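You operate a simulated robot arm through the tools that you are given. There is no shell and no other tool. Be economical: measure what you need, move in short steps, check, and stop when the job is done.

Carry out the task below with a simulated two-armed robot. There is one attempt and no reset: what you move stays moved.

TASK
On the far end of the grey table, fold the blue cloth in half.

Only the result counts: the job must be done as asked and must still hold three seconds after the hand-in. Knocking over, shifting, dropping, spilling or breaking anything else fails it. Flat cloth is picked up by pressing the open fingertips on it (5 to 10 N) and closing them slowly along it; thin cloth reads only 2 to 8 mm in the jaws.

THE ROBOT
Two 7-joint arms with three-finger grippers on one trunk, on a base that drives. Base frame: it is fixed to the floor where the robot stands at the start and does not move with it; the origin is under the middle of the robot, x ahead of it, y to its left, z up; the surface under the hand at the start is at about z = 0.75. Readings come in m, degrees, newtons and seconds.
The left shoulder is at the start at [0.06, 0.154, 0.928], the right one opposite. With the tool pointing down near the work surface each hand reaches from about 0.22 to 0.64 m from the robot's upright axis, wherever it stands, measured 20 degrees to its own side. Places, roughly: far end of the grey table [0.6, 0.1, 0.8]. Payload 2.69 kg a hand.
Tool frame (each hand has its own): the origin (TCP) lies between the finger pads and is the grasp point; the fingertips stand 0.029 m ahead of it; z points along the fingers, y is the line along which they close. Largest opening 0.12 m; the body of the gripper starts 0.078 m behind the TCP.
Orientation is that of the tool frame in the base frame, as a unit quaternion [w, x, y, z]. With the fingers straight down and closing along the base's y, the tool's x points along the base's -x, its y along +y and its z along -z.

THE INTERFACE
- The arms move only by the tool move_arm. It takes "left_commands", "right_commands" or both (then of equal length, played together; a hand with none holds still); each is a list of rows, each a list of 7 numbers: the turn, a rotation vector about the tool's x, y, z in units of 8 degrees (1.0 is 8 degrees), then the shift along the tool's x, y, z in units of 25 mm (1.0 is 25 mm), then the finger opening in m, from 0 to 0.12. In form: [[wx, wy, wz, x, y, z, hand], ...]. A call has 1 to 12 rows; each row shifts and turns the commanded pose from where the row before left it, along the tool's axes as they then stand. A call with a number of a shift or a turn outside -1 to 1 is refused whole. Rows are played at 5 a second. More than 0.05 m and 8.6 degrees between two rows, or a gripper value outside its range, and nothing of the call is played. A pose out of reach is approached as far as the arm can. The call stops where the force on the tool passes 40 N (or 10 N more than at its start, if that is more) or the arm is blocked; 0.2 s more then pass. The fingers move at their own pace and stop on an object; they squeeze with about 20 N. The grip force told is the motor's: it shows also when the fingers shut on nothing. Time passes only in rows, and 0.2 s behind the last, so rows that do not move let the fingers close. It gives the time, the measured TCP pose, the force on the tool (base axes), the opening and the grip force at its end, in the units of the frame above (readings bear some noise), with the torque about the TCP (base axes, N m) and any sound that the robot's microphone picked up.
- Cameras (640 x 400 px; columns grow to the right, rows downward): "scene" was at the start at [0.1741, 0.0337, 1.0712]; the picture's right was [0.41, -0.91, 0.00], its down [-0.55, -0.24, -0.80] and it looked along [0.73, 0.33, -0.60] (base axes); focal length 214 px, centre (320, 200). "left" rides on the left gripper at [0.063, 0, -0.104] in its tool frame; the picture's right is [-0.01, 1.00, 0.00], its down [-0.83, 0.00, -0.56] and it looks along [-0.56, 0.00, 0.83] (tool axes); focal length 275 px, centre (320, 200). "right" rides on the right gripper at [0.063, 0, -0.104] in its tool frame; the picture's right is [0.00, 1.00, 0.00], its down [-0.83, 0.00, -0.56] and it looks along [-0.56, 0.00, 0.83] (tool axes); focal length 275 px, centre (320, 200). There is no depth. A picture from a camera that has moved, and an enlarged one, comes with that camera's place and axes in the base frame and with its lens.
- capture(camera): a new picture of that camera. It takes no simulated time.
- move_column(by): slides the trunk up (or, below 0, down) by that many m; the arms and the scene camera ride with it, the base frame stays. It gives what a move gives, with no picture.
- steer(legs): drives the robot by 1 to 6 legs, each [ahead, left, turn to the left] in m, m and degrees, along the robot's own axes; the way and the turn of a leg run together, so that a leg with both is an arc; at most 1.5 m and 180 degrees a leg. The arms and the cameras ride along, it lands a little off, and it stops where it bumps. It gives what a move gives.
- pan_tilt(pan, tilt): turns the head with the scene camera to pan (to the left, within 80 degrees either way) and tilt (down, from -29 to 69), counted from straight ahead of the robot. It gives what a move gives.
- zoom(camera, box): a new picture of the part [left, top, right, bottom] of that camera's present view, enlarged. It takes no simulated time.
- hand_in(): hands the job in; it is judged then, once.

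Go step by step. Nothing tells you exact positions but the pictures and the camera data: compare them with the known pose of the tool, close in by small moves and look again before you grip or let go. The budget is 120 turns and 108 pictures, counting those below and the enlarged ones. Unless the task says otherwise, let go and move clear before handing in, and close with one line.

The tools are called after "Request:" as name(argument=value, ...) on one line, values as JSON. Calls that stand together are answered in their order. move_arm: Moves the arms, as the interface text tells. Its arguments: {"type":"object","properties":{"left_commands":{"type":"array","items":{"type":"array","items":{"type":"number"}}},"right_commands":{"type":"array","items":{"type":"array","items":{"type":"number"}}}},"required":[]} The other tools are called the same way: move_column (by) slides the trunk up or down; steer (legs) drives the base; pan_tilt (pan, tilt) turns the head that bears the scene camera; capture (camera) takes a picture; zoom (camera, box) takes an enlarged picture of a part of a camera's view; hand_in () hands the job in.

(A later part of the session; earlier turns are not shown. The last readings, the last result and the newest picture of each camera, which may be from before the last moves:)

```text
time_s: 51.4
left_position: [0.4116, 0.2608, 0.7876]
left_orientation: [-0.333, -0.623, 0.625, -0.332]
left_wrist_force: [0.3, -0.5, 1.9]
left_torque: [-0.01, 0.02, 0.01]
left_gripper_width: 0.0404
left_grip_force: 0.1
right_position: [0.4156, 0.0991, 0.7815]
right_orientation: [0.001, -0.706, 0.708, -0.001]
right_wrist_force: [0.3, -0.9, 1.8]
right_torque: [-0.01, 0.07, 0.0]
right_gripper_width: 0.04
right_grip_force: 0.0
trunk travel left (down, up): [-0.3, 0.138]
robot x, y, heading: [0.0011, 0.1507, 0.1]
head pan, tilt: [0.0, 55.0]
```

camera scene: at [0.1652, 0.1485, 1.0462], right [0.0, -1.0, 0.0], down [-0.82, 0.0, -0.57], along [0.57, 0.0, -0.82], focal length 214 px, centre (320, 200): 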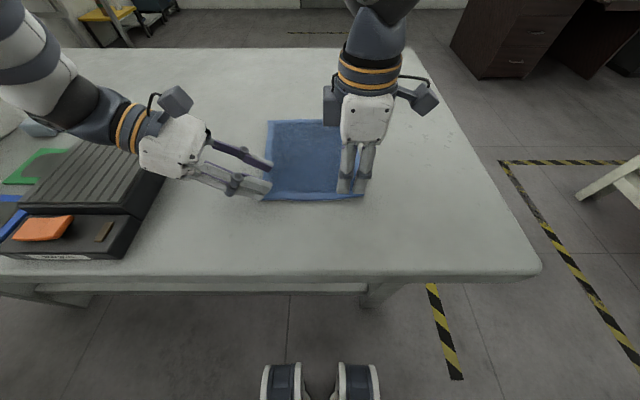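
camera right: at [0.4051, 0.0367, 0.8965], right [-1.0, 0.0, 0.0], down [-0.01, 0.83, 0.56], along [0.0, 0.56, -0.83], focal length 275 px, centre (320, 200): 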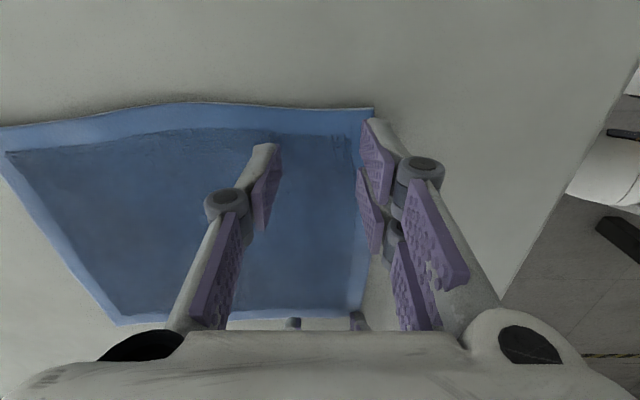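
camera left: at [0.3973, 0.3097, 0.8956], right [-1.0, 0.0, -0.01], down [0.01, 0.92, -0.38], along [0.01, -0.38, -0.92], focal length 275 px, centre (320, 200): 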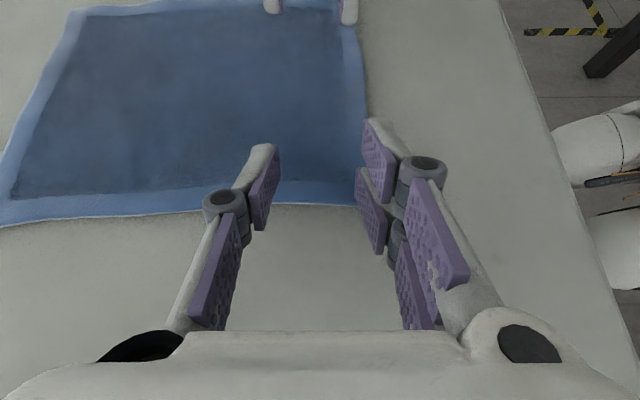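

Both hands are just touching at about 2 N. I'll press slightly more and check the forces and the views.

Request:
move_arm(left_commands=[[0, 0, 0, -0.04, 0, 0.03, 0.04], [0, 0, 0, 0, 0, 0, 0.04]], right_commands=[[0, 0, 0, 0, 0, 0.06, 0.04], [0, 0, 0, 0, 0, 0, 0.04]])

Request:
capture(camera="left")

Request:
capture(camera="right")

```text
time_s: 52.0
left_position: [0.4103, 0.258, 0.7863]
left_orientation: [-0.333, -0.623, 0.625, -0.333]
left_wrist_force: [0.7, 0.6, 3.2]
left_torque: [-0.02, 0.06, 0.01]
left_gripper_width: 0.0394
left_grip_force: 0.0
right_position: [0.4145, 0.0992, 0.7815]
right_orientation: [0.002, -0.707, 0.707, -0.001]
right_wrist_force: [0.5, -2.3, 16.9]
right_torque: [-0.04, 0.19, 0.03]
right_gripper_width: 0.041
right_grip_force: 0.6
trunk travel left (down, up): [-0.3, 0.138]
robot x, y, heading: [-0.0029, 0.1477, 0.1]
head pan, tilt: [0.0, 55.0]
```

```text
88 pictures are left
camera left: at [0.4093, 0.3092, 0.8971], right [-1.0, 0.0, -0.01], down [0.0, 0.93, -0.38], along [0.0, -0.38, -0.93], focal length 275 px, centre (320, 200)
```

left: 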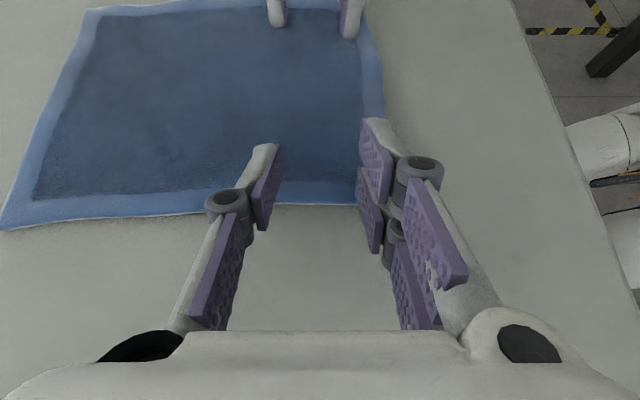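

```text
87 pictures are left
camera right: at [0.4145, 0.0364, 0.8866], right [-1.0, 0.0, 0.0], down [-0.01, 0.83, 0.56], along [0.0, 0.56, -0.83], focal length 275 px, centre (320, 200)
```

right: 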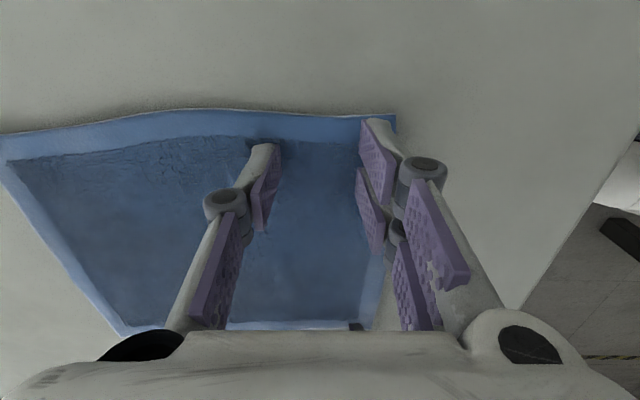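

Both fingertips of each hand are on the cloth. I'll balance the press, then close slowly.

Request:
move_arm(left_commands=[[0, 0, 0, -0.05, 0, 0.035, 0.04], [0, 0, 0, 0, 0, 0, 0.04]], right_commands=[[0, 0, 0, 0, 0, -0.025, 0.04], [0, 0, 0, 0, 0, 0, 0.04]])

Request:
move_arm(left_commands=[[0, 0, 0, 0, 0, 0, 0.036], [0, 0, 0, 0, 0, 0, 0.032], [0, 0, 0, 0, 0, 0, 0.028], [0, 0, 0, 0, 0, 0, 0.024], [0, 0, 0, 0, 0, 0, 0.02], [0, 0, 0, 0, 0, 0, 0.016], [0, 0, 0, 0, 0, 0, 0.012], [0, 0, 0, 0, 0, 0, 0.008], [0, 0, 0, 0, 0, 0, 0.004], [0, 0, 0, 0, 0, 0, 0.0], [0, 0, 0, 0, 0, 0, 0.0], [0, 0, 0, 0, 0, 0, 0.0]], right_commands=[[0, 0, 0, 0, 0, 0, 0.036], [0, 0, 0, 0, 0, 0, 0.032], [0, 0, 0, 0, 0, 0, 0.028], [0, 0, 0, 0, 0, 0, 0.024], [0, 0, 0, 0, 0, 0, 0.02], [0, 0, 0, 0, 0, 0, 0.016], [0, 0, 0, 0, 0, 0, 0.012], [0, 0, 0, 0, 0, 0, 0.008], [0, 0, 0, 0, 0, 0, 0.004], [0, 0, 0, 0, 0, 0, 0.0], [0, 0, 0, 0, 0, 0, 0.0], [0, 0, 0, 0, 0, 0, 0.0]])

Request:
capture(camera="left")

Request:
capture(camera="right")

```text
time_s: 52.6
left_position: [0.4107, 0.2578, 0.786]
left_orientation: [-0.332, -0.624, 0.624, -0.333]
left_wrist_force: [0.2, 0.4, 13.3]
left_torque: [-0.16, 0.36, -0.02]
left_gripper_width: 0.0412
left_grip_force: 1.1
right_position: [0.4135, 0.0996, 0.7816]
right_orientation: [0.001, -0.707, 0.707, -0.001]
right_wrist_force: [-0.3, -0.6, 13.3]
right_torque: [0.0, 0.1, 0.0]
right_gripper_width: 0.0413
right_grip_force: 0.1
trunk travel left (down, up): [-0.3, 0.138]
robot x, y, heading: [-0.0007, 0.1485, 0.0]
head pan, tilt: [0.0, 55.0]
```

```text
time_s: 55.2
left_position: [0.4106, 0.2598, 0.7849]
left_orientation: [-0.333, -0.623, 0.625, -0.332]
left_wrist_force: [-1.2, -0.2, 7.4]
left_torque: [-0.08, 0.05, 0.02]
left_gripper_width: 0.0
left_grip_force: 19.9
right_position: [0.4142, 0.0993, 0.7819]
right_orientation: [0.0, -0.707, 0.707, 0.0]
right_wrist_force: [-0.9, 0.3, 4.8]
right_torque: [0.02, 0.05, 0.03]
right_gripper_width: 0.0053
right_grip_force: 19.6
trunk travel left (down, up): [-0.3, 0.138]
robot x, y, heading: [0.0027, 0.149, 0.2]
head pan, tilt: [0.0, 55.0]
```

```text
86 pictures are left
camera left: at [0.4092, 0.3093, 0.8954], right [-1.0, 0.0, 0.0], down [0.0, 0.93, -0.38], along [0.0, -0.38, -0.93], focal length 275 px, centre (320, 200)
```

left: 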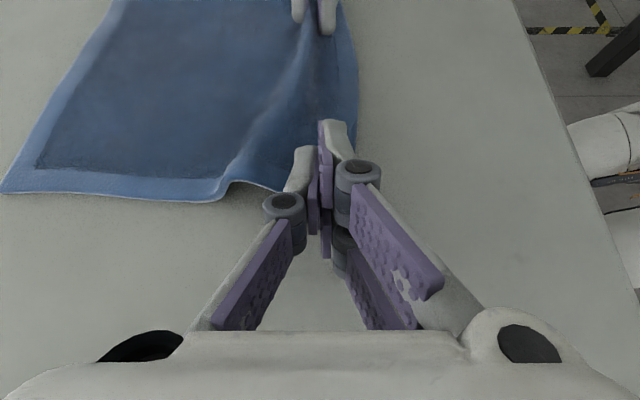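

```text
85 pictures are left
camera right: at [0.4147, 0.0367, 0.8863], right [-1.0, 0.0, 0.0], down [-0.01, 0.83, 0.56], along [0.0, 0.56, -0.83], focal length 275 px, centre (320, 200)
```

right: 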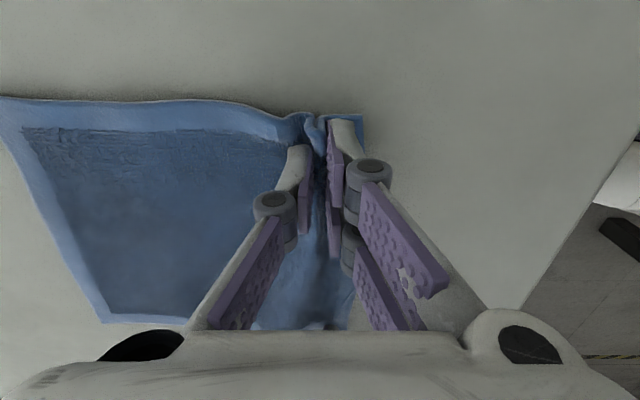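

The right hand has the cloth (5 mm in the jaws), but the left closed on nothing. I'll lift and reopen the left, move it further in, press a bit harder and try again.

Request:
move_arm(left_commands=[[0, 0, 0, 0.3, 0, -0.2, 0.0], [0, 0, 0, 0, 0, 0, 0.04], [0, 0, 0, 0.28, -0.1, 0.42, 0.045], [0, 0, 0, -0.3, 0, 0.2, 0.045], [0, 0, 0, -0.06, 0, 0.04, 0.045], [0, 0, 0, 0, 0, 0, 0.045]])

Request:
capture(camera="left")

```text
time_s: 56.6
left_position: [0.4123, 0.2459, 0.7861]
left_orientation: [-0.333, -0.623, 0.624, -0.334]
left_wrist_force: [-0.7, -1.8, 27.5]
left_torque: [-0.38, 0.78, 0.07]
left_gripper_width: 0.0447
left_grip_force: 0.2
right_position: [0.4138, 0.0998, 0.781]
right_orientation: [-0.001, 0.707, -0.707, 0.001]
right_wrist_force: [0.0, -0.4, 4.0]
right_torque: [0.0, -0.01, -0.01]
right_gripper_width: 0.0053
right_grip_force: 19.6
trunk travel left (down, up): [-0.3, 0.138]
robot x, y, heading: [-0.0004, 0.1475, -0.0]
head pan, tilt: [0.0, 55.0]
```

```text
84 pictures are left
camera left: at [0.4114, 0.2964, 0.8956], right [-1.0, 0.0, -0.01], down [0.01, 0.92, -0.38], along [0.0, -0.38, -0.92], focal length 275 px, centre (320, 200)
```

left: 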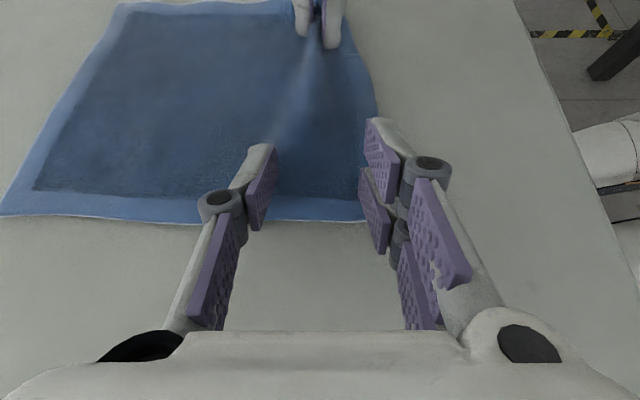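

The force is a bit high and the near finger is right at the hem. I'll shift in by 8 mm, press with less force, and close.

Request:
move_arm(left_commands=[[0, 0, 0, 0.25, 0, -0.17, 0.045], [0, 0, 0, 0, -0.32, 0, 0.045], [0, 0, 0, -0.23, 0, 0.155, 0.045], [0, 0, 0, 0, 0, 0, 0.045]])

Request:
move_arm(left_commands=[[0, 0, 0, 0, 0, 0, 0.041], [0, 0, 0, 0, 0, 0, 0.037], [0, 0, 0, 0, 0, 0, 0.033], [0, 0, 0, 0, 0, 0, 0.029], [0, 0, 0, 0, 0, 0, 0.025], [0, 0, 0, 0, 0, 0, 0.021], [0, 0, 0, 0, 0, 0, 0.017], [0, 0, 0, 0, 0, 0, 0.013], [0, 0, 0, 0, 0, 0, 0.009], [0, 0, 0, 0, 0, 0, 0.005], [0, 0, 0, 0, 0, 0, 0.0], [0, 0, 0, 0, 0, 0, 0.0]])

Request:
capture(camera="left")

```text
time_s: 57.6
left_position: [0.4193, 0.2442, 0.7851]
left_orientation: [-0.334, -0.623, 0.624, -0.334]
left_wrist_force: [-7.3, 2.9, 28.3]
left_torque: [-0.24, 0.98, -0.13]
left_gripper_width: 0.0455
left_grip_force: 7.1
right_position: [0.4124, 0.1, 0.7813]
right_orientation: [-0.001, 0.707, -0.707, 0.001]
right_wrist_force: [0.6, 0.1, 3.0]
right_torque: [-0.02, 0.04, 0.05]
right_gripper_width: 0.0055
right_grip_force: 19.7
trunk travel left (down, up): [-0.3, 0.138]
robot x, y, heading: [-0.0001, 0.1487, 0.2]
head pan, tilt: [0.0, 55.0]
```

```text
time_s: 60.2
left_position: [0.4191, 0.245, 0.784]
left_orientation: [-0.334, -0.623, 0.625, -0.332]
left_wrist_force: [-5.8, 0.1, 23.9]
left_torque: [-0.24, 0.28, -0.05]
left_gripper_width: 0.0
left_grip_force: 19.6
right_position: [0.4136, 0.0993, 0.7801]
right_orientation: [0.001, -0.707, 0.708, -0.001]
right_wrist_force: [-0.4, -1.2, 3.0]
right_torque: [-0.01, 0.06, 0.04]
right_gripper_width: 0.0054
right_grip_force: 20.3
trunk travel left (down, up): [-0.3, 0.138]
robot x, y, heading: [0.0003, 0.1499, 0.0]
head pan, tilt: [0.0, 55.0]
```

```text
83 pictures are left
camera left: at [0.4183, 0.296, 0.8946], right [-1.0, 0.0, 0.0], down [0.01, 0.92, -0.38], along [0.0, -0.38, -0.92], focal length 275 px, centre (320, 200)
```

left: 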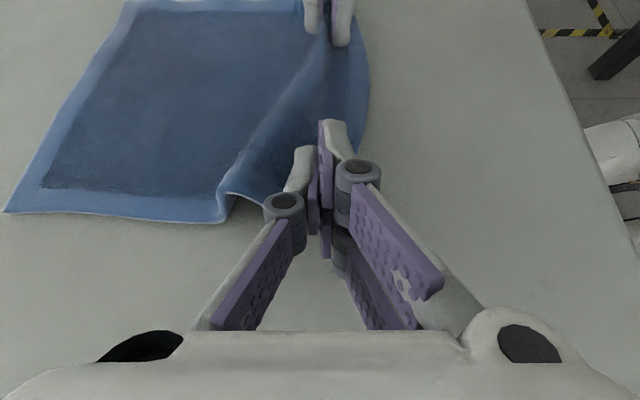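

The left still missed because its tilted tips slide over the cloth. Instead I'll lift the right hand slightly so the hem stands up, and let the sideways-pointing left fingers straddle that standing cloth.

Request:
move_arm(left_commands=[[0, 0, 0, 0.4, 0, -0.27, 0.0], [0, 0, 0, 0.4, 0, -0.6, 0.02], [0, 0, 0, 0, 0, -0.8, 0.05], [0, 0, 0, 0, 0, 0, 0.05], [0, 0, 0, 0, 0, 0, 0.05], [0, 0, 0, 0, 0, 0, 0.05]], right_commands=[[0, 0, 0, 0, 0, 0, 0.0], [0, 0, 0, 0, 0, 0, 0.0], [0, 0, 0, 0, 0, -0.5, 0.0], [0, 0, 0, 0, 0, -0.5, 0.0], [0, 0, 0, 0, 0, -0.5, 0.0], [0, 0, 0, 0, 0, -0.5, 0.0]])

Request:
capture(camera="left")

Request:
capture(camera="scene")

```text
time_s: 61.6
left_position: [0.4209, 0.2688, 0.8239]
left_orientation: [-0.333, -0.624, 0.624, -0.332]
left_wrist_force: [0.0, -0.7, 0.0]
left_torque: [0.02, -0.03, 0.03]
left_gripper_width: 0.05
left_grip_force: 0.0
right_position: [0.414, 0.1004, 0.8321]
right_orientation: [-0.001, 0.707, -0.707, 0.002]
right_wrist_force: [-0.9, -0.6, 0.1]
right_torque: [0.0, 0.02, 0.01]
right_gripper_width: 0.0051
right_grip_force: 19.8
trunk travel left (down, up): [-0.3, 0.138]
robot x, y, heading: [-0.0007, 0.1443, -0.2]
head pan, tilt: [0.0, 55.0]
```

```text
82 pictures are left
camera left: at [0.4209, 0.3196, 0.9341], right [-1.0, 0.0, 0.0], down [0.0, 0.93, -0.38], along [0.0, -0.38, -0.93], focal length 275 px, centre (320, 200)
```

left: 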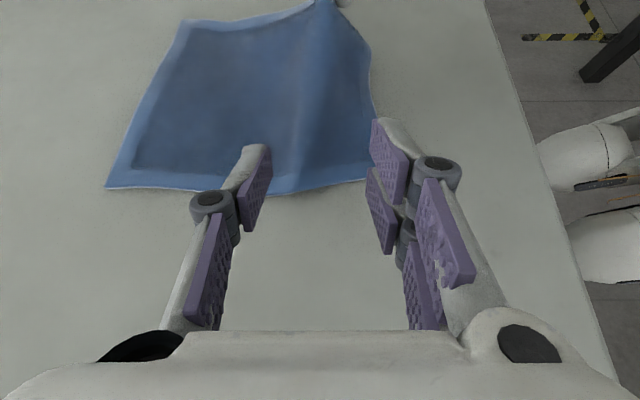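

```text
81 pictures are left
camera scene: at [0.1668, 0.1484, 1.0456], right [0.0, -1.0, 0.0], down [-0.82, 0.0, -0.57], along [0.57, 0.0, -0.82], focal length 214 px, centre (320, 200)
```

scene: 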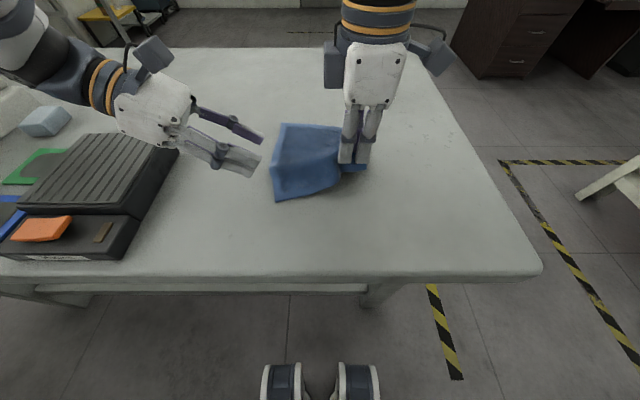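

A ridge now runs from the right grip toward the left edge. I'll straddle it with the left fingers, tips at about y = 0.215, before pressing.

Request:
move_arm(left_commands=[[0, 0, 0, -0.256, -0.22, 0.872, 0.06], [0, 0, 0, -0.256, -0.22, 0.872, 0.06], [0, 0, 0, 0, 0, 0, 0.06]])

Request:
capture(camera="left")

```text
time_s: 62.4
left_position: [0.4321, 0.2408, 0.7876]
left_orientation: [-0.332, -0.624, 0.625, -0.332]
left_wrist_force: [0.7, -0.4, 0.2]
left_torque: [-0.01, 0.01, 0.0]
left_gripper_width: 0.0601
left_grip_force: 0.1
right_position: [0.4144, 0.0994, 0.8306]
right_orientation: [0.0, 0.707, -0.707, 0.0]
right_wrist_force: [0.2, -0.4, -0.6]
right_torque: [-0.01, 0.02, -0.02]
right_gripper_width: 0.0052
right_grip_force: 19.5
trunk travel left (down, up): [-0.3, 0.138]
robot x, y, heading: [-0.002, 0.1519, 0.1]
head pan, tilt: [0.0, 55.0]
```

```text
80 pictures are left
camera left: at [0.4322, 0.2897, 0.8986], right [-1.0, 0.0, 0.0], down [0.0, 0.93, -0.38], along [0.0, -0.38, -0.93], focal length 275 px, centre (320, 200)
```

left: 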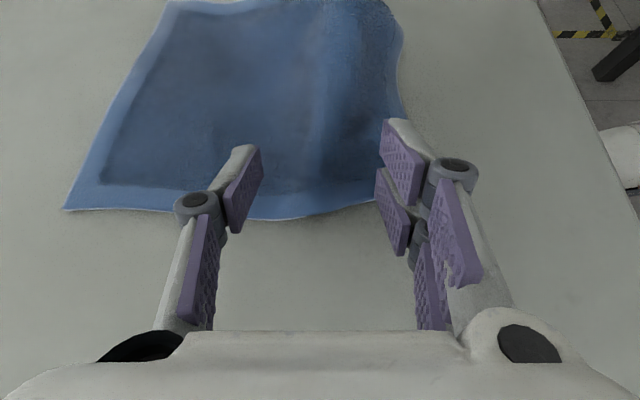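

Request:
move_arm(left_commands=[[0, 0, 0, 0.124, -0.15, 0.4, 0.06], [0, 0, 0, -0.05, 0, 0.035, 0.06], [0, 0, 0, 0, 0, 0, 0.052], [0, 0, 0, 0, 0, 0, 0.046], [0, 0, 0, 0, 0, 0, 0.04], [0, 0, 0, 0, 0, 0, 0.034], [0, 0, 0, 0, 0, 0, 0.028], [0, 0, 0, 0, 0, 0, 0.022], [0, 0, 0, 0, 0, 0, 0.016], [0, 0, 0, 0, 0, 0, 0.01]])

Request:
capture(camera="left")

```text
time_s: 64.6
left_position: [0.436, 0.2282, 0.7846]
left_orientation: [-0.334, -0.623, 0.624, -0.333]
left_wrist_force: [-3.4, -1.5, 25.7]
left_torque: [-0.31, 0.37, 0.0]
left_gripper_width: 0.011
left_grip_force: 0.4
right_position: [0.4135, 0.0995, 0.8309]
right_orientation: [-0.001, 0.707, -0.707, 0.001]
right_wrist_force: [0.6, 0.1, 0.1]
right_torque: [0.0, 0.02, -0.03]
right_gripper_width: 0.0048
right_grip_force: 19.8
trunk travel left (down, up): [-0.3, 0.138]
robot x, y, heading: [-0.0003, 0.1456, -0.1]
head pan, tilt: [0.0, 55.0]
```

```text
79 pictures are left
camera left: at [0.4341, 0.28, 0.8954], right [-1.0, 0.0, -0.01], down [0.01, 0.92, -0.38], along [0.0, -0.38, -0.92], focal length 275 px, centre (320, 200)
```

left: 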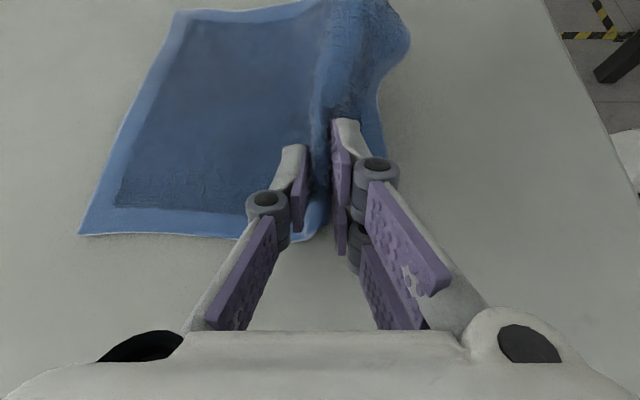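

This time the ridge stands up between the left fingers. I'll finish closing.

Request:
move_arm(left_commands=[[0, 0, 0, 0, 0, 0, 0.006], [0, 0, 0, 0, 0, 0, 0.003], [0, 0, 0, 0, 0, 0, 0.0], [0, 0, 0, 0, 0, 0, 0.0], [0, 0, 0, 0, 0, 0, 0.0]])

Request:
capture(camera="left")

```text
time_s: 65.8
left_position: [0.4342, 0.2292, 0.7851]
left_orientation: [-0.332, -0.623, 0.625, -0.332]
left_wrist_force: [-5.2, -1.0, 21.8]
left_torque: [-0.26, 0.32, -0.05]
left_gripper_width: 0.0047
left_grip_force: 20.5
right_position: [0.4119, 0.0991, 0.8314]
right_orientation: [-0.002, 0.707, -0.707, 0.002]
right_wrist_force: [0.4, -1.0, 0.0]
right_torque: [-0.01, 0.05, 0.0]
right_gripper_width: 0.0051
right_grip_force: 20.7
trunk travel left (down, up): [-0.3, 0.138]
robot x, y, heading: [-0.0028, 0.1466, -0.1]
head pan, tilt: [0.0, 55.0]
```

```text
78 pictures are left
camera left: at [0.4342, 0.28, 0.8952], right [-1.0, 0.0, 0.0], down [0.01, 0.92, -0.38], along [0.0, -0.38, -0.92], focal length 275 px, centre (320, 200)
```

left: 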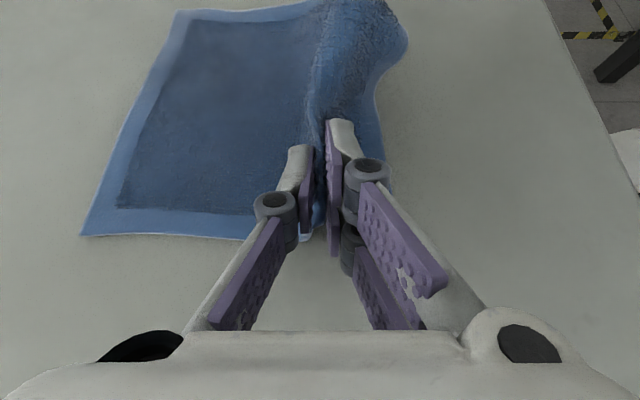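

Both hands now hold the hem (5 mm each). I'll raise the left to match the right and check how the cloth lies before carrying it over.

Request:
move_arm(left_commands=[[0, 0, 0, 0.5, 0, -0.335, 0.0], [0, 0, 0, 0.5, 0, -0.335, 0.0], [0, 0, 0, 0.3, 0, -0.2, 0.0], [0, 0, 0, 0, 0, 0, 0.0]])

Request:
capture(camera="left")

Request:
capture(camera="right")

Request:
zoom(camera="scene", box=[200, 80, 420, 220])

```text
time_s: 66.8
left_position: [0.4358, 0.2304, 0.8215]
left_orientation: [-0.332, -0.624, 0.624, -0.332]
left_wrist_force: [0.1, -0.2, 0.5]
left_torque: [0.05, 0.02, 0.05]
left_gripper_width: 0.0048
left_grip_force: 19.8
right_position: [0.4138, 0.0993, 0.8313]
right_orientation: [0.0, 0.707, -0.707, 0.001]
right_wrist_force: [0.1, 1.4, 0.0]
right_torque: [0.02, 0.04, -0.01]
right_gripper_width: 0.005
right_grip_force: 19.9
trunk travel left (down, up): [-0.3, 0.138]
robot x, y, heading: [0.0064, 0.1508, 0.1]
head pan, tilt: [0.0, 55.0]
```

```text
77 pictures are left
camera left: at [0.4357, 0.2812, 0.9327], right [-1.0, 0.0, 0.0], down [0.0, 0.93, -0.38], along [0.0, -0.38, -0.93], focal length 275 px, centre (320, 200)
```

left: 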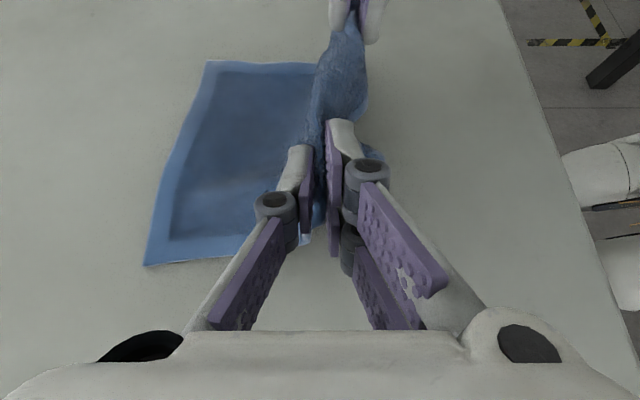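

```text
76 pictures are left
camera right: at [0.4148, 0.0361, 0.937], right [-1.0, 0.0, 0.0], down [0.0, 0.83, 0.56], along [0.0, 0.56, -0.83], focal length 275 px, centre (320, 200)
```

right: 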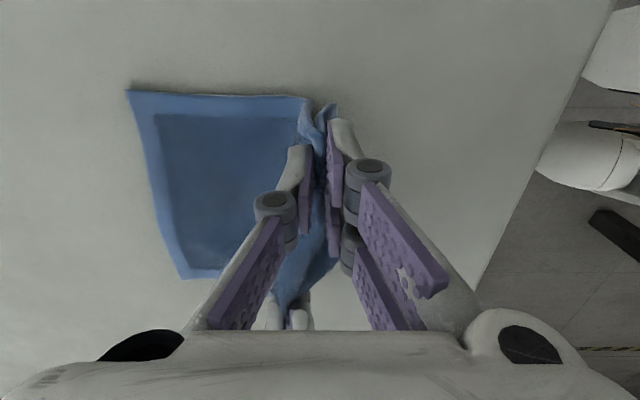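

```text
2.86 times, centred on (310, 150) of scene
camera zoom: at [0.1668, 0.1485, 1.0456], right [0.0, -1.0, 0.0], down [-0.82, 0.0, -0.57], along [0.57, 0.0, -0.82], focal length 613 px, centre (349, 343)
```

zoom: 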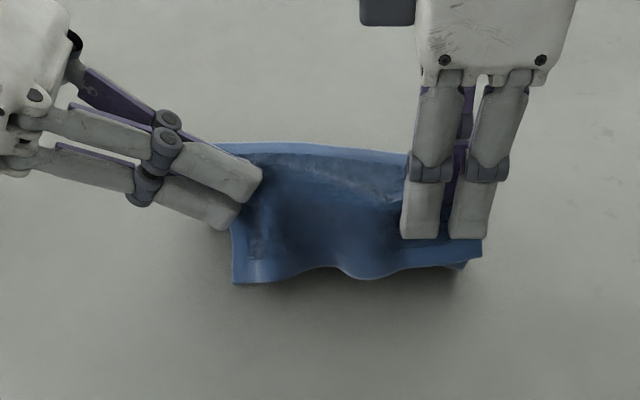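

The cloth was drawn back a little, so its far edge is now at x ≈ 0.545 and the fold line at about x ≈ 0.436. I'll carry both grips forward to x ≈ 0.505 and lower them to about 2.5 cm above the table.

Request:
move_arm(left_commands=[[0, 0, 0, 0, -0.55, 0, 0.0], [0, 0, 0, 0, -0.55, 0, 0.0], [0, 0, 0, 0, -0.55, 0, 0.0], [0, 0, 0, 0, -0.55, 0, 0.0], [0, 0, 0, 0, -0.55, 0, 0.0], [0, 0, 0, -0.415, 0, 0.28, 0.0], [0, 0, 0, -0.415, 0, 0.28, 0.0]], right_commands=[[0, 0, 0, 0, -0.728, 0, 0.0], [0, 0, 0, 0, -0.728, 0, 0.0], [0, 0, 0, 0, -0.728, 0, 0.0], [0, 0, 0, 0, -0.728, 0, 0.0], [0, 0, 0, 0, -0.728, 0, 0.0], [0, 0, 0, 0, 0, 0.5, 0.0], [0, 0, 0, 0, 0, 0.5, 0.0]])

Request:
capture(camera="left")

Request:
capture(camera="right")

Request:
zoom(camera="scene", box=[200, 80, 420, 220])

```text
time_s: 68.4
left_position: [0.5037, 0.2313, 0.7978]
left_orientation: [-0.333, -0.624, 0.625, -0.332]
left_wrist_force: [0.2, -0.8, -0.4]
left_torque: [0.01, 0.01, 0.03]
left_gripper_width: 0.0047
left_grip_force: 19.8
right_position: [0.5057, 0.1004, 0.8045]
right_orientation: [-0.001, 0.707, -0.707, 0.001]
right_wrist_force: [-0.2, -0.4, -0.1]
right_torque: [0.0, 0.02, -0.02]
right_gripper_width: 0.005
right_grip_force: 19.7
trunk travel left (down, up): [-0.3, 0.138]
robot x, y, heading: [0.0024, 0.1479, -0.3]
head pan, tilt: [0.0, 55.0]
```

```text
74 pictures are left
camera left: at [0.5035, 0.2812, 0.9089], right [-1.0, 0.0, 0.0], down [0.0, 0.93, -0.38], along [0.0, -0.38, -0.93], focal length 275 px, centre (320, 200)
```

left: 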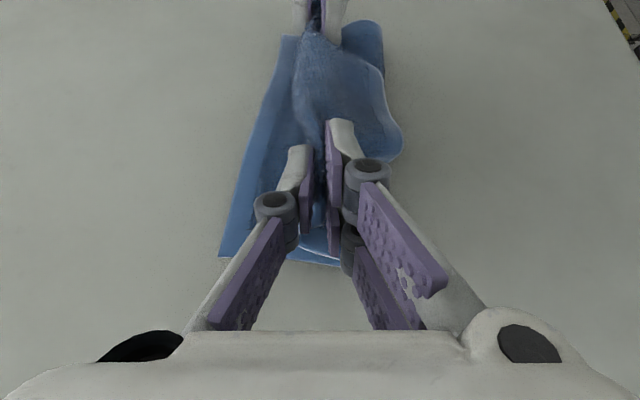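

```text
73 pictures are left
camera right: at [0.5066, 0.0368, 0.9107], right [-1.0, 0.0, 0.0], down [0.0, 0.83, 0.56], along [0.0, 0.56, -0.83], focal length 275 px, centre (320, 200)
```

right: 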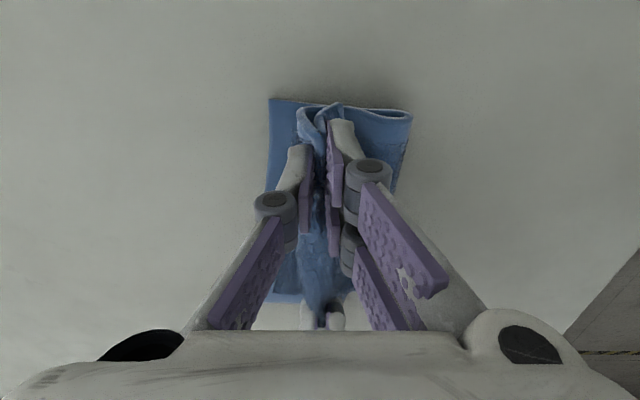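

```text
2.86 times, centred on (310, 150) of scene
camera zoom: at [0.1669, 0.1485, 1.0456], right [0.0, -1.0, 0.0], down [-0.82, 0.0, -0.57], along [0.57, 0.0, -0.82], focal length 613 px, centre (349, 343)
```

zoom: 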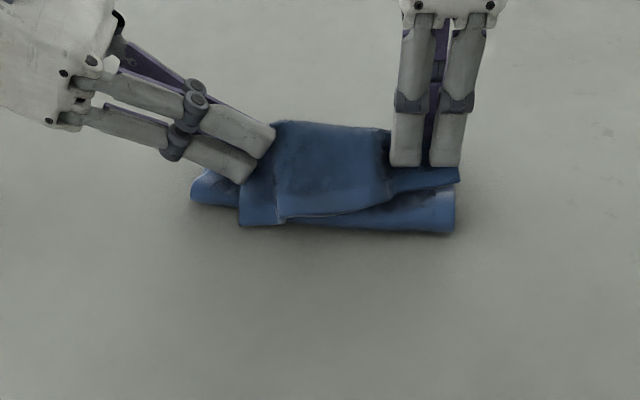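

As expected, the pinched hem's free tail hangs back toward me over the top layer. I'll release both hands now, lift straight up, and see how the hem settles.

Request:
move_arm(left_commands=[[0, 0, 0, 0, -0.4, 0, 0.0], [0, 0, 0, 0, 0, 0, 0.05], [0, 0, 0, 0, 0, 0, 0.05], [0, 0, 0, 0.829, 0, -0.559, 0.05], [0, 0, 0, 0.829, 0, -0.559, 0.05], [0, 0, 0, 0.829, 0, -0.559, 0.05]], right_commands=[[0, 0, 0, 0, -0.4, 0, 0.0], [0, 0, 0, 0, 0, 0, 0.05], [0, 0, 0, 0, 0, 0, 0.05], [0, 0, 0, 0, 0, -1, 0.05], [0, 0, 0, 0, 0, -1, 0.05], [0, 0, 0, 0, 0, -1, 0.05]])

Request:
capture(camera="left")

Request:
capture(camera="right")

Request:
zoom(camera="scene", box=[200, 80, 420, 220])

```text
time_s: 69.8
left_position: [0.5132, 0.2309, 0.8746]
left_orientation: [-0.332, -0.624, 0.624, -0.332]
left_wrist_force: [-0.4, 1.1, -0.3]
left_torque: [0.02, -0.02, -0.01]
left_gripper_width: 0.05
left_grip_force: 0.1
right_position: [0.5147, 0.1005, 0.879]
right_orientation: [0.0, -0.707, 0.707, -0.001]
right_wrist_force: [0.1, -0.3, -0.8]
right_torque: [0.0, -0.02, 0.0]
right_gripper_width: 0.0501
right_grip_force: 0.0
trunk travel left (down, up): [-0.3, 0.138]
robot x, y, heading: [-0.0039, 0.1521, -0.3]
head pan, tilt: [0.0, 55.0]
```

```text
71 pictures are left
camera left: at [0.5136, 0.2812, 0.9851], right [-1.0, 0.0, 0.0], down [0.0, 0.93, -0.38], along [0.0, -0.38, -0.93], focal length 275 px, centre (320, 200)
```

left: 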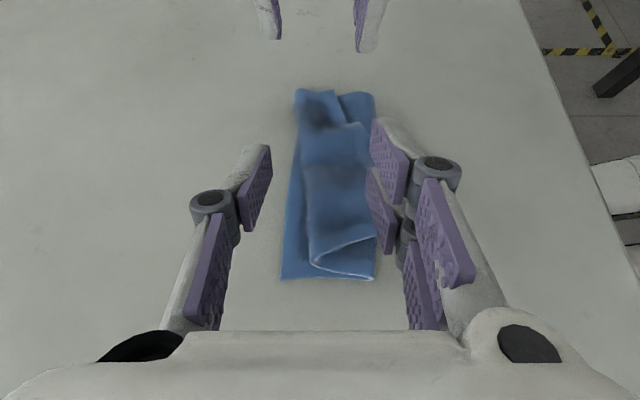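

```text
70 pictures are left
camera right: at [0.516, 0.0367, 0.985], right [-1.0, -0.01, 0.0], down [0.0, 0.83, 0.56], along [0.0, 0.56, -0.83], focal length 275 px, centre (320, 200)
```

right: 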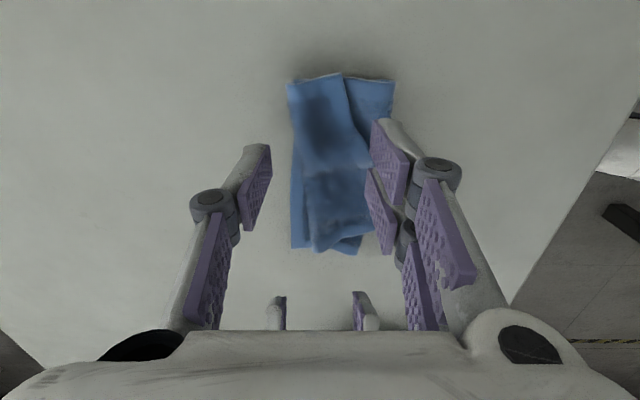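

```text
2.86 times, centred on (310, 150) of scene
camera zoom: at [0.1665, 0.1484, 1.0457], right [0.0, -1.0, 0.0], down [-0.82, 0.0, -0.57], along [0.57, 0.0, -0.82], focal length 613 px, centre (349, 343)
```

zoom: 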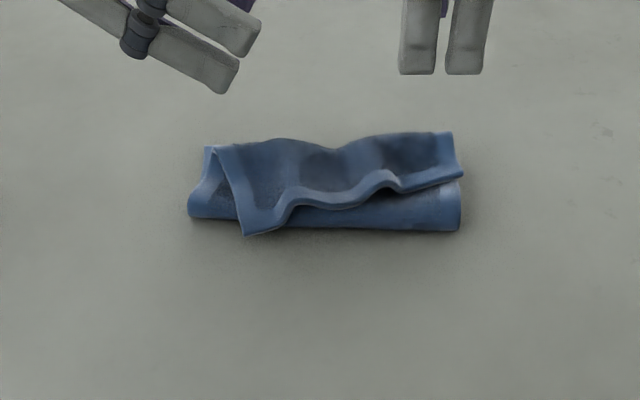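

The bottom is folded, but the hem tail lies flipped back over the top. I'll clear the left hand and turn the right hand so its fingers close along y, then pinch the hem edge and flip it forward.

Request:
move_arm(left_commands=[[0, 0, 0, 0.6, 0, -0.9, 0.05], [0, 0, 0, 0.6, 0, -0.9, 0.05], [0, 0, 0, 0.6, 0, -0.9, 0.05], [0, 0, 0, 0, 0, -0.9, 0.05], [0, 0, 0, 0, 0, 0, 0.05], [0, 0, 0, 0, 0, 0, 0.05], [0, 0, 0, 0, 0, 0, 0.05], [0, 0, 0, 0, 0, 0, 0.05], [0, 0, 0, 0, 0, 0, 0.05], [0, 0, 0, 0, 0, 0, 0.05], [0, 0, 0, 0, 0, 0, 0.05], [0, 0, 0, 0, 0, 0, 0.05]], right_commands=[[0, 0, 1, 0, 0, 0, 0.04], [0, 0, 1, 0, 0, 0, 0.04], [0, 0, 1, 0, 0, 0, 0.04], [0, 0, 1, 0, 0, 0, 0.04], [0, 0, 1, 0, 0, 0, 0.04], [0, 0, 1, 0, 0, 0, 0.04], [0, 0, 1, 0, 0, 0, 0.04], [0, 0, 1, 0, 0, 0, 0.04], [0, 0, 1, 0, 0, 0, 0.04], [0, 0, 1, 0, 0, 0, 0.04], [0, 0, 1, 0, 0, 0, 0.04], [0, 0, 0.25, 0, 0, 0, 0.04]])

Request:
move_arm(right_commands=[[0, 0, 0, 1, 0.8, 0, 0.04], [0, 0, 0, 0.7, 0.8, 0, 0.04], [0, 0, 0, 0, 0.8, 0, 0.04]])

Request:
capture(camera="right")

Request:
zoom(camera="scene", box=[200, 80, 420, 220])

```text
time_s: 72.4
left_position: [0.5144, 0.281, 0.9608]
left_orientation: [0.332, 0.625, -0.624, 0.333]
left_wrist_force: [0.2, 0.3, 0.1]
left_torque: [0.04, 0.01, 0.02]
left_gripper_width: 0.0501
left_grip_force: 0.3
right_position: [0.5162, 0.1009, 0.8806]
right_orientation: [0.001, 0.001, 1.0, 0.0]
right_wrist_force: [-0.2, 0.0, 0.3]
right_torque: [0.0, -0.02, -0.03]
right_gripper_width: 0.0402
right_grip_force: 0.0
trunk travel left (down, up): [-0.3, 0.138]
robot x, y, heading: [0.0013, 0.1513, -0.1]
head pan, tilt: [0.0, 55.0]
```

```text
time_s: 73.2
left_position: [0.5142, 0.2812, 0.9603]
left_orientation: [0.332, 0.624, -0.624, 0.333]
left_wrist_force: [0.4, 0.0, 0.5]
left_torque: [-0.02, 0.01, 0.03]
left_gripper_width: 0.0501
left_grip_force: 0.1
right_position: [0.4721, 0.1605, 0.8808]
right_orientation: [0.001, 0.001, 1.0, 0.001]
right_wrist_force: [-0.7, -0.2, 0.3]
right_torque: [0.01, 0.03, -0.03]
right_gripper_width: 0.0401
right_grip_force: 0.1
trunk travel left (down, up): [-0.3, 0.138]
robot x, y, heading: [0.0018, 0.1502, -0.2]
head pan, tilt: [0.0, 55.0]
```

```text
68 pictures are left
camera right: at [0.4102, 0.1605, 0.9856], right [0.0, 1.0, 0.0], down [0.83, 0.0, 0.56], along [0.56, 0.0, -0.83], focal length 275 px, centre (320, 200)
```

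right: 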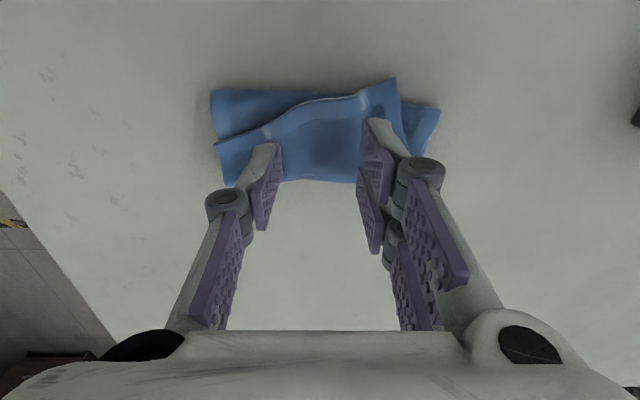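

```text
2.86 times, centred on (310, 150) of scene
camera zoom: at [0.1668, 0.1487, 1.0456], right [0.0, -1.0, 0.0], down [-0.82, 0.0, -0.57], along [0.57, 0.0, -0.82], focal length 613 px, centre (349, 343)
```

zoom: 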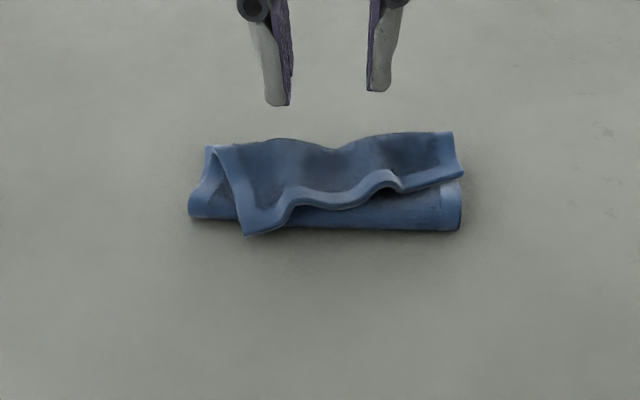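

The hem's left corner is at about (0.452, 0.218), overhanging the fold. I'll go for it first at (0.456, 0.203).

Request:
move_arm(right_commands=[[0, 0, 0, 0.16, 0.425, 0.85, 0.036], [0, 0, 0, 0.16, 0.425, 0.85, 0.036], [0, 0, 0, 0.16, 0.425, 0.85, 0.036], [0, 0, 0, 0.16, 0.425, 0.85, 0.036]])

Request:
capture(camera="right")

Request:
zoom(camera="scene", box=[200, 80, 420, 220])

```text
time_s: 74.2
left_position: [0.5144, 0.2805, 0.9622]
left_orientation: [-0.333, -0.624, 0.624, -0.332]
left_wrist_force: [0.6, 0.0, -0.3]
left_torque: [-0.02, -0.04, 0.0]
left_gripper_width: 0.0502
left_grip_force: 0.1
right_position: [0.4578, 0.2023, 0.796]
right_orientation: [0.001, 0.001, 1.0, 0.001]
right_wrist_force: [-0.1, -0.1, 0.2]
right_torque: [-0.01, 0.0, 0.02]
right_gripper_width: 0.0362
right_grip_force: 0.1
trunk travel left (down, up): [-0.3, 0.138]
robot x, y, heading: [-0.0024, 0.1539, 0.1]
head pan, tilt: [0.0, 55.0]
```

```text
66 pictures are left
camera right: at [0.3967, 0.2012, 0.9016], right [0.0, 1.0, 0.0], down [0.83, 0.0, 0.56], along [0.56, 0.0, -0.83], focal length 275 px, centre (320, 200)
```

right: 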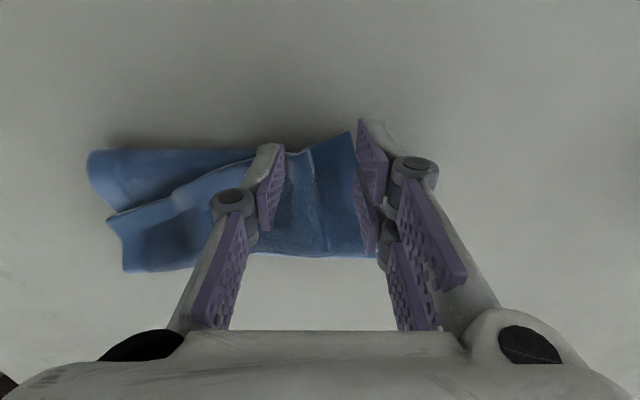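

```text
2.86 times, centred on (310, 150) of scene
camera zoom: at [0.165, 0.1555, 1.0438], right [0.1, -1.0, 0.0], down [-0.83, -0.08, -0.55], along [0.55, 0.05, -0.83], focal length 613 px, centre (349, 343)
```

zoom: 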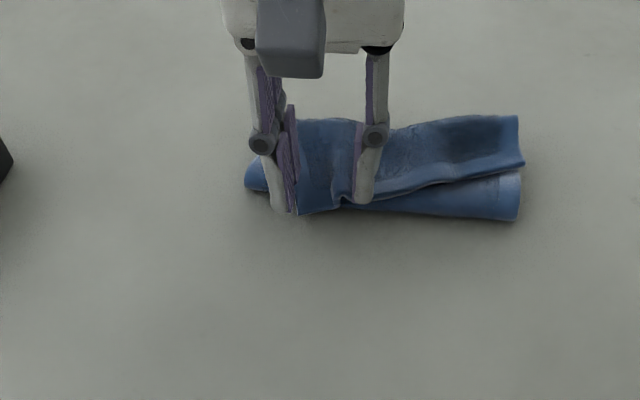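

The outer finger is just off the hem's side edge, so I'll shift 12 mm inward, press, and close slowly.

Request:
move_arm(right_commands=[[0, 0, 0, 0, -0.48, 0, 0.036], [0, 0, 0, 0, 0, 0.4, 0.036], [0, 0, 0, 0, 0, 0.12, 0.036], [0, 0, 0, 0, 0, 0, 0.036]])

```text
time_s: 75.2
left_position: [0.514, 0.2811, 0.9621]
left_orientation: [-0.332, -0.624, 0.624, -0.333]
left_wrist_force: [-0.2, 0.4, -0.9]
left_torque: [0.02, 0.04, 0.0]
left_gripper_width: 0.0501
left_grip_force: 0.0
right_position: [0.459, 0.1909, 0.7847]
right_orientation: [0.002, 0.001, 1.0, 0.002]
right_wrist_force: [2.3, 2.2, 17.6]
right_torque: [0.18, -0.33, 0.01]
right_gripper_width: 0.0371
right_grip_force: 0.2
trunk travel left (down, up): [-0.3, 0.138]
robot x, y, heading: [0.0031, 0.1515, -0.2]
head pan, tilt: [0.0, 55.0]
```

Request:
move_arm(right_commands=[[0, 0, 0, 0, 0, -0.05, 0.034], [0, 0, 0, 0, 0, 0, 0.03], [0, 0, 0, 0, 0, 0, 0.026], [0, 0, 0, 0, 0, 0, 0.022], [0, 0, 0, 0, 0, 0, 0.018], [0, 0, 0, 0, 0, 0, 0.014], [0, 0, 0, 0, 0, 0, 0.01], [0, 0, 0, 0, 0, 0, 0.006], [0, 0, 0, 0, 0, 0, 0.0], [0, 0, 0, 0, 0, 0, 0.0], [0, 0, 0, 0, 0, 0, 0.0]])

Request:
capture(camera="right")

```text
time_s: 77.6
left_position: [0.5146, 0.2823, 0.9615]
left_orientation: [-0.333, -0.623, 0.624, -0.333]
left_wrist_force: [-0.2, 0.2, 0.5]
left_torque: [0.0, 0.04, 0.0]
left_gripper_width: 0.05
left_grip_force: 0.0
right_position: [0.4571, 0.1906, 0.7845]
right_orientation: [0.001, 0.0, 1.0, -0.001]
right_wrist_force: [-0.4, 1.4, 7.2]
right_torque: [0.02, -0.14, 0.06]
right_gripper_width: 0.0081
right_grip_force: 19.9
trunk travel left (down, up): [-0.3, 0.138]
robot x, y, heading: [-0.0038, 0.1499, 0.1]
head pan, tilt: [0.0, 55.0]
```

```text
64 pictures are left
camera right: at [0.3948, 0.1898, 0.8898], right [0.0, 1.0, 0.0], down [0.83, 0.0, 0.56], along [0.56, 0.0, -0.83], focal length 275 px, centre (320, 200)
```

right: 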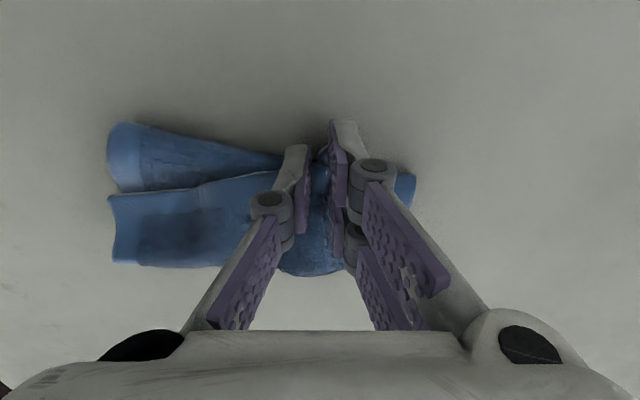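

The jaws read 8 mm, so I may have caught more than one layer. I'll lift a little and look.

Request:
move_arm(right_commands=[[0, 0, 0, 0, 0, -0.8, 0.0], [0, 0, 0, 0, 0, -0.8, 0.0], [0, 0, 0, 0, 0, -0.4, 0.0]])

Request:
capture(camera="left")

Request:
zoom(camera="scene", box=[200, 80, 420, 220])

```text
time_s: 78.4
left_position: [0.5139, 0.2805, 0.961]
left_orientation: [0.333, 0.624, -0.624, 0.333]
left_wrist_force: [0.1, -0.1, 0.0]
left_torque: [0.03, 0.01, 0.0]
left_gripper_width: 0.05
left_grip_force: 0.1
right_position: [0.4577, 0.1914, 0.8345]
right_orientation: [0.0, 0.0, 1.0, 0.0]
right_wrist_force: [0.2, 0.0, 0.6]
right_torque: [-0.02, -0.01, 0.03]
right_gripper_width: 0.008
right_grip_force: 19.9
trunk travel left (down, up): [-0.3, 0.138]
robot x, y, heading: [0.0037, 0.1502, -0.1]
head pan, tilt: [0.0, 55.0]
```

```text
63 pictures are left
camera left: at [0.5141, 0.3313, 1.0717], right [-1.0, 0.0, 0.0], down [0.0, 0.93, -0.38], along [0.0, -0.38, -0.93], focal length 275 px, centre (320, 200)
```

left: 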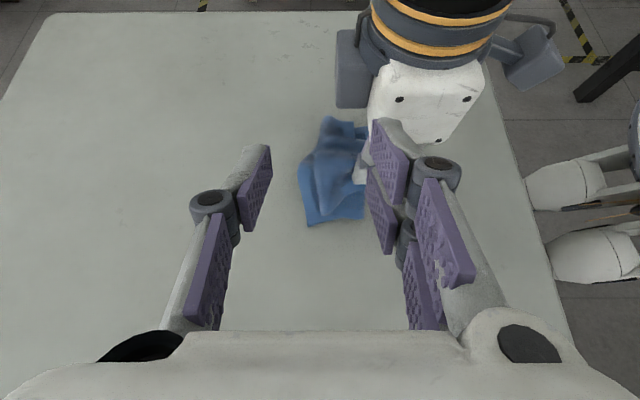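

```text
2.86 times, centred on (310, 150) of scene
camera zoom: at [0.1684, 0.1505, 1.0478], right [0.03, -1.0, 0.0], down [-0.8, -0.02, -0.6], along [0.6, 0.02, -0.8], focal length 613 px, centre (349, 343)
```

zoom: 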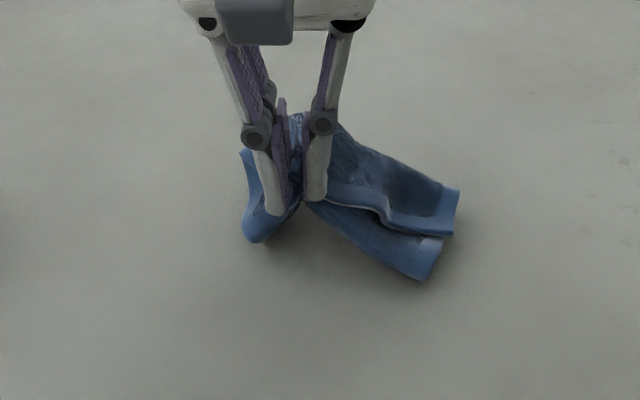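

It lifted the fold as well, so I'll set it back down and release.

Request:
move_arm(right_commands=[[0, 0, 0, 0, 0, 0.8, 0.0], [0, 0, 0, 0, 0, 0.8, 0.0], [0, 0, 0, 0, 0, 0.1, 0.0], [0, 0, 0, 0, 0, 0, 0.02], [0, 0, 0, 0, 0, 0, 0.035], [0, 0, 0, 0, 0, -1, 0.035], [0, 0, 0, 0, 0, -1, 0.035], [0, 0, 0, 0.3, -1, -1, 0.035], [0, 0, 0, 0.3, -1, -1, 0.035], [0, 0, 0, 0, -1, -1, 0.035]])

Request:
zoom(camera="scene", box=[200, 80, 420, 220])

Request:
capture(camera="right")

```text
time_s: 80.6
left_position: [0.5143, 0.2803, 0.9609]
left_orientation: [0.332, 0.624, -0.624, 0.332]
left_wrist_force: [0.7, 0.1, -0.2]
left_torque: [-0.01, 0.0, 0.01]
left_gripper_width: 0.0502
left_grip_force: 0.1
right_position: [0.4403, 0.1169, 0.9165]
right_orientation: [0.001, 0.0, 1.0, -0.001]
right_wrist_force: [-0.2, 0.2, 0.5]
right_torque: [0.02, -0.03, 0.01]
right_gripper_width: 0.035
right_grip_force: 0.1
trunk travel left (down, up): [-0.3, 0.138]
robot x, y, heading: [0.0041, 0.1497, 0.1]
head pan, tilt: [0.0, 55.0]
```

```text
2.86 times, centred on (310, 150) of scene
camera zoom: at [0.1667, 0.1481, 1.0457], right [0.0, -1.0, 0.0], down [-0.82, 0.0, -0.57], along [0.57, 0.0, -0.82], focal length 613 px, centre (349, 343)
```

zoom: 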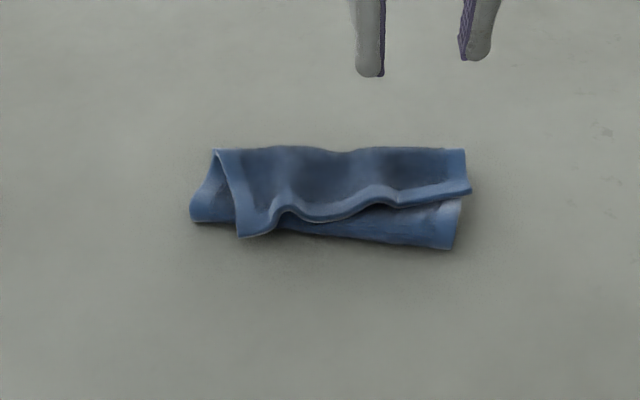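

```text
60 pictures are left
camera right: at [0.3787, 0.116, 1.0215], right [0.0, 1.0, 0.0], down [0.83, 0.0, 0.56], along [0.56, 0.0, -0.83], focal length 275 px, centre (320, 200)
```

right: 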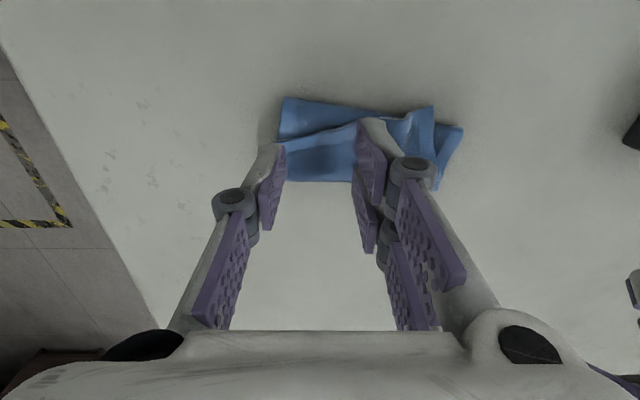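

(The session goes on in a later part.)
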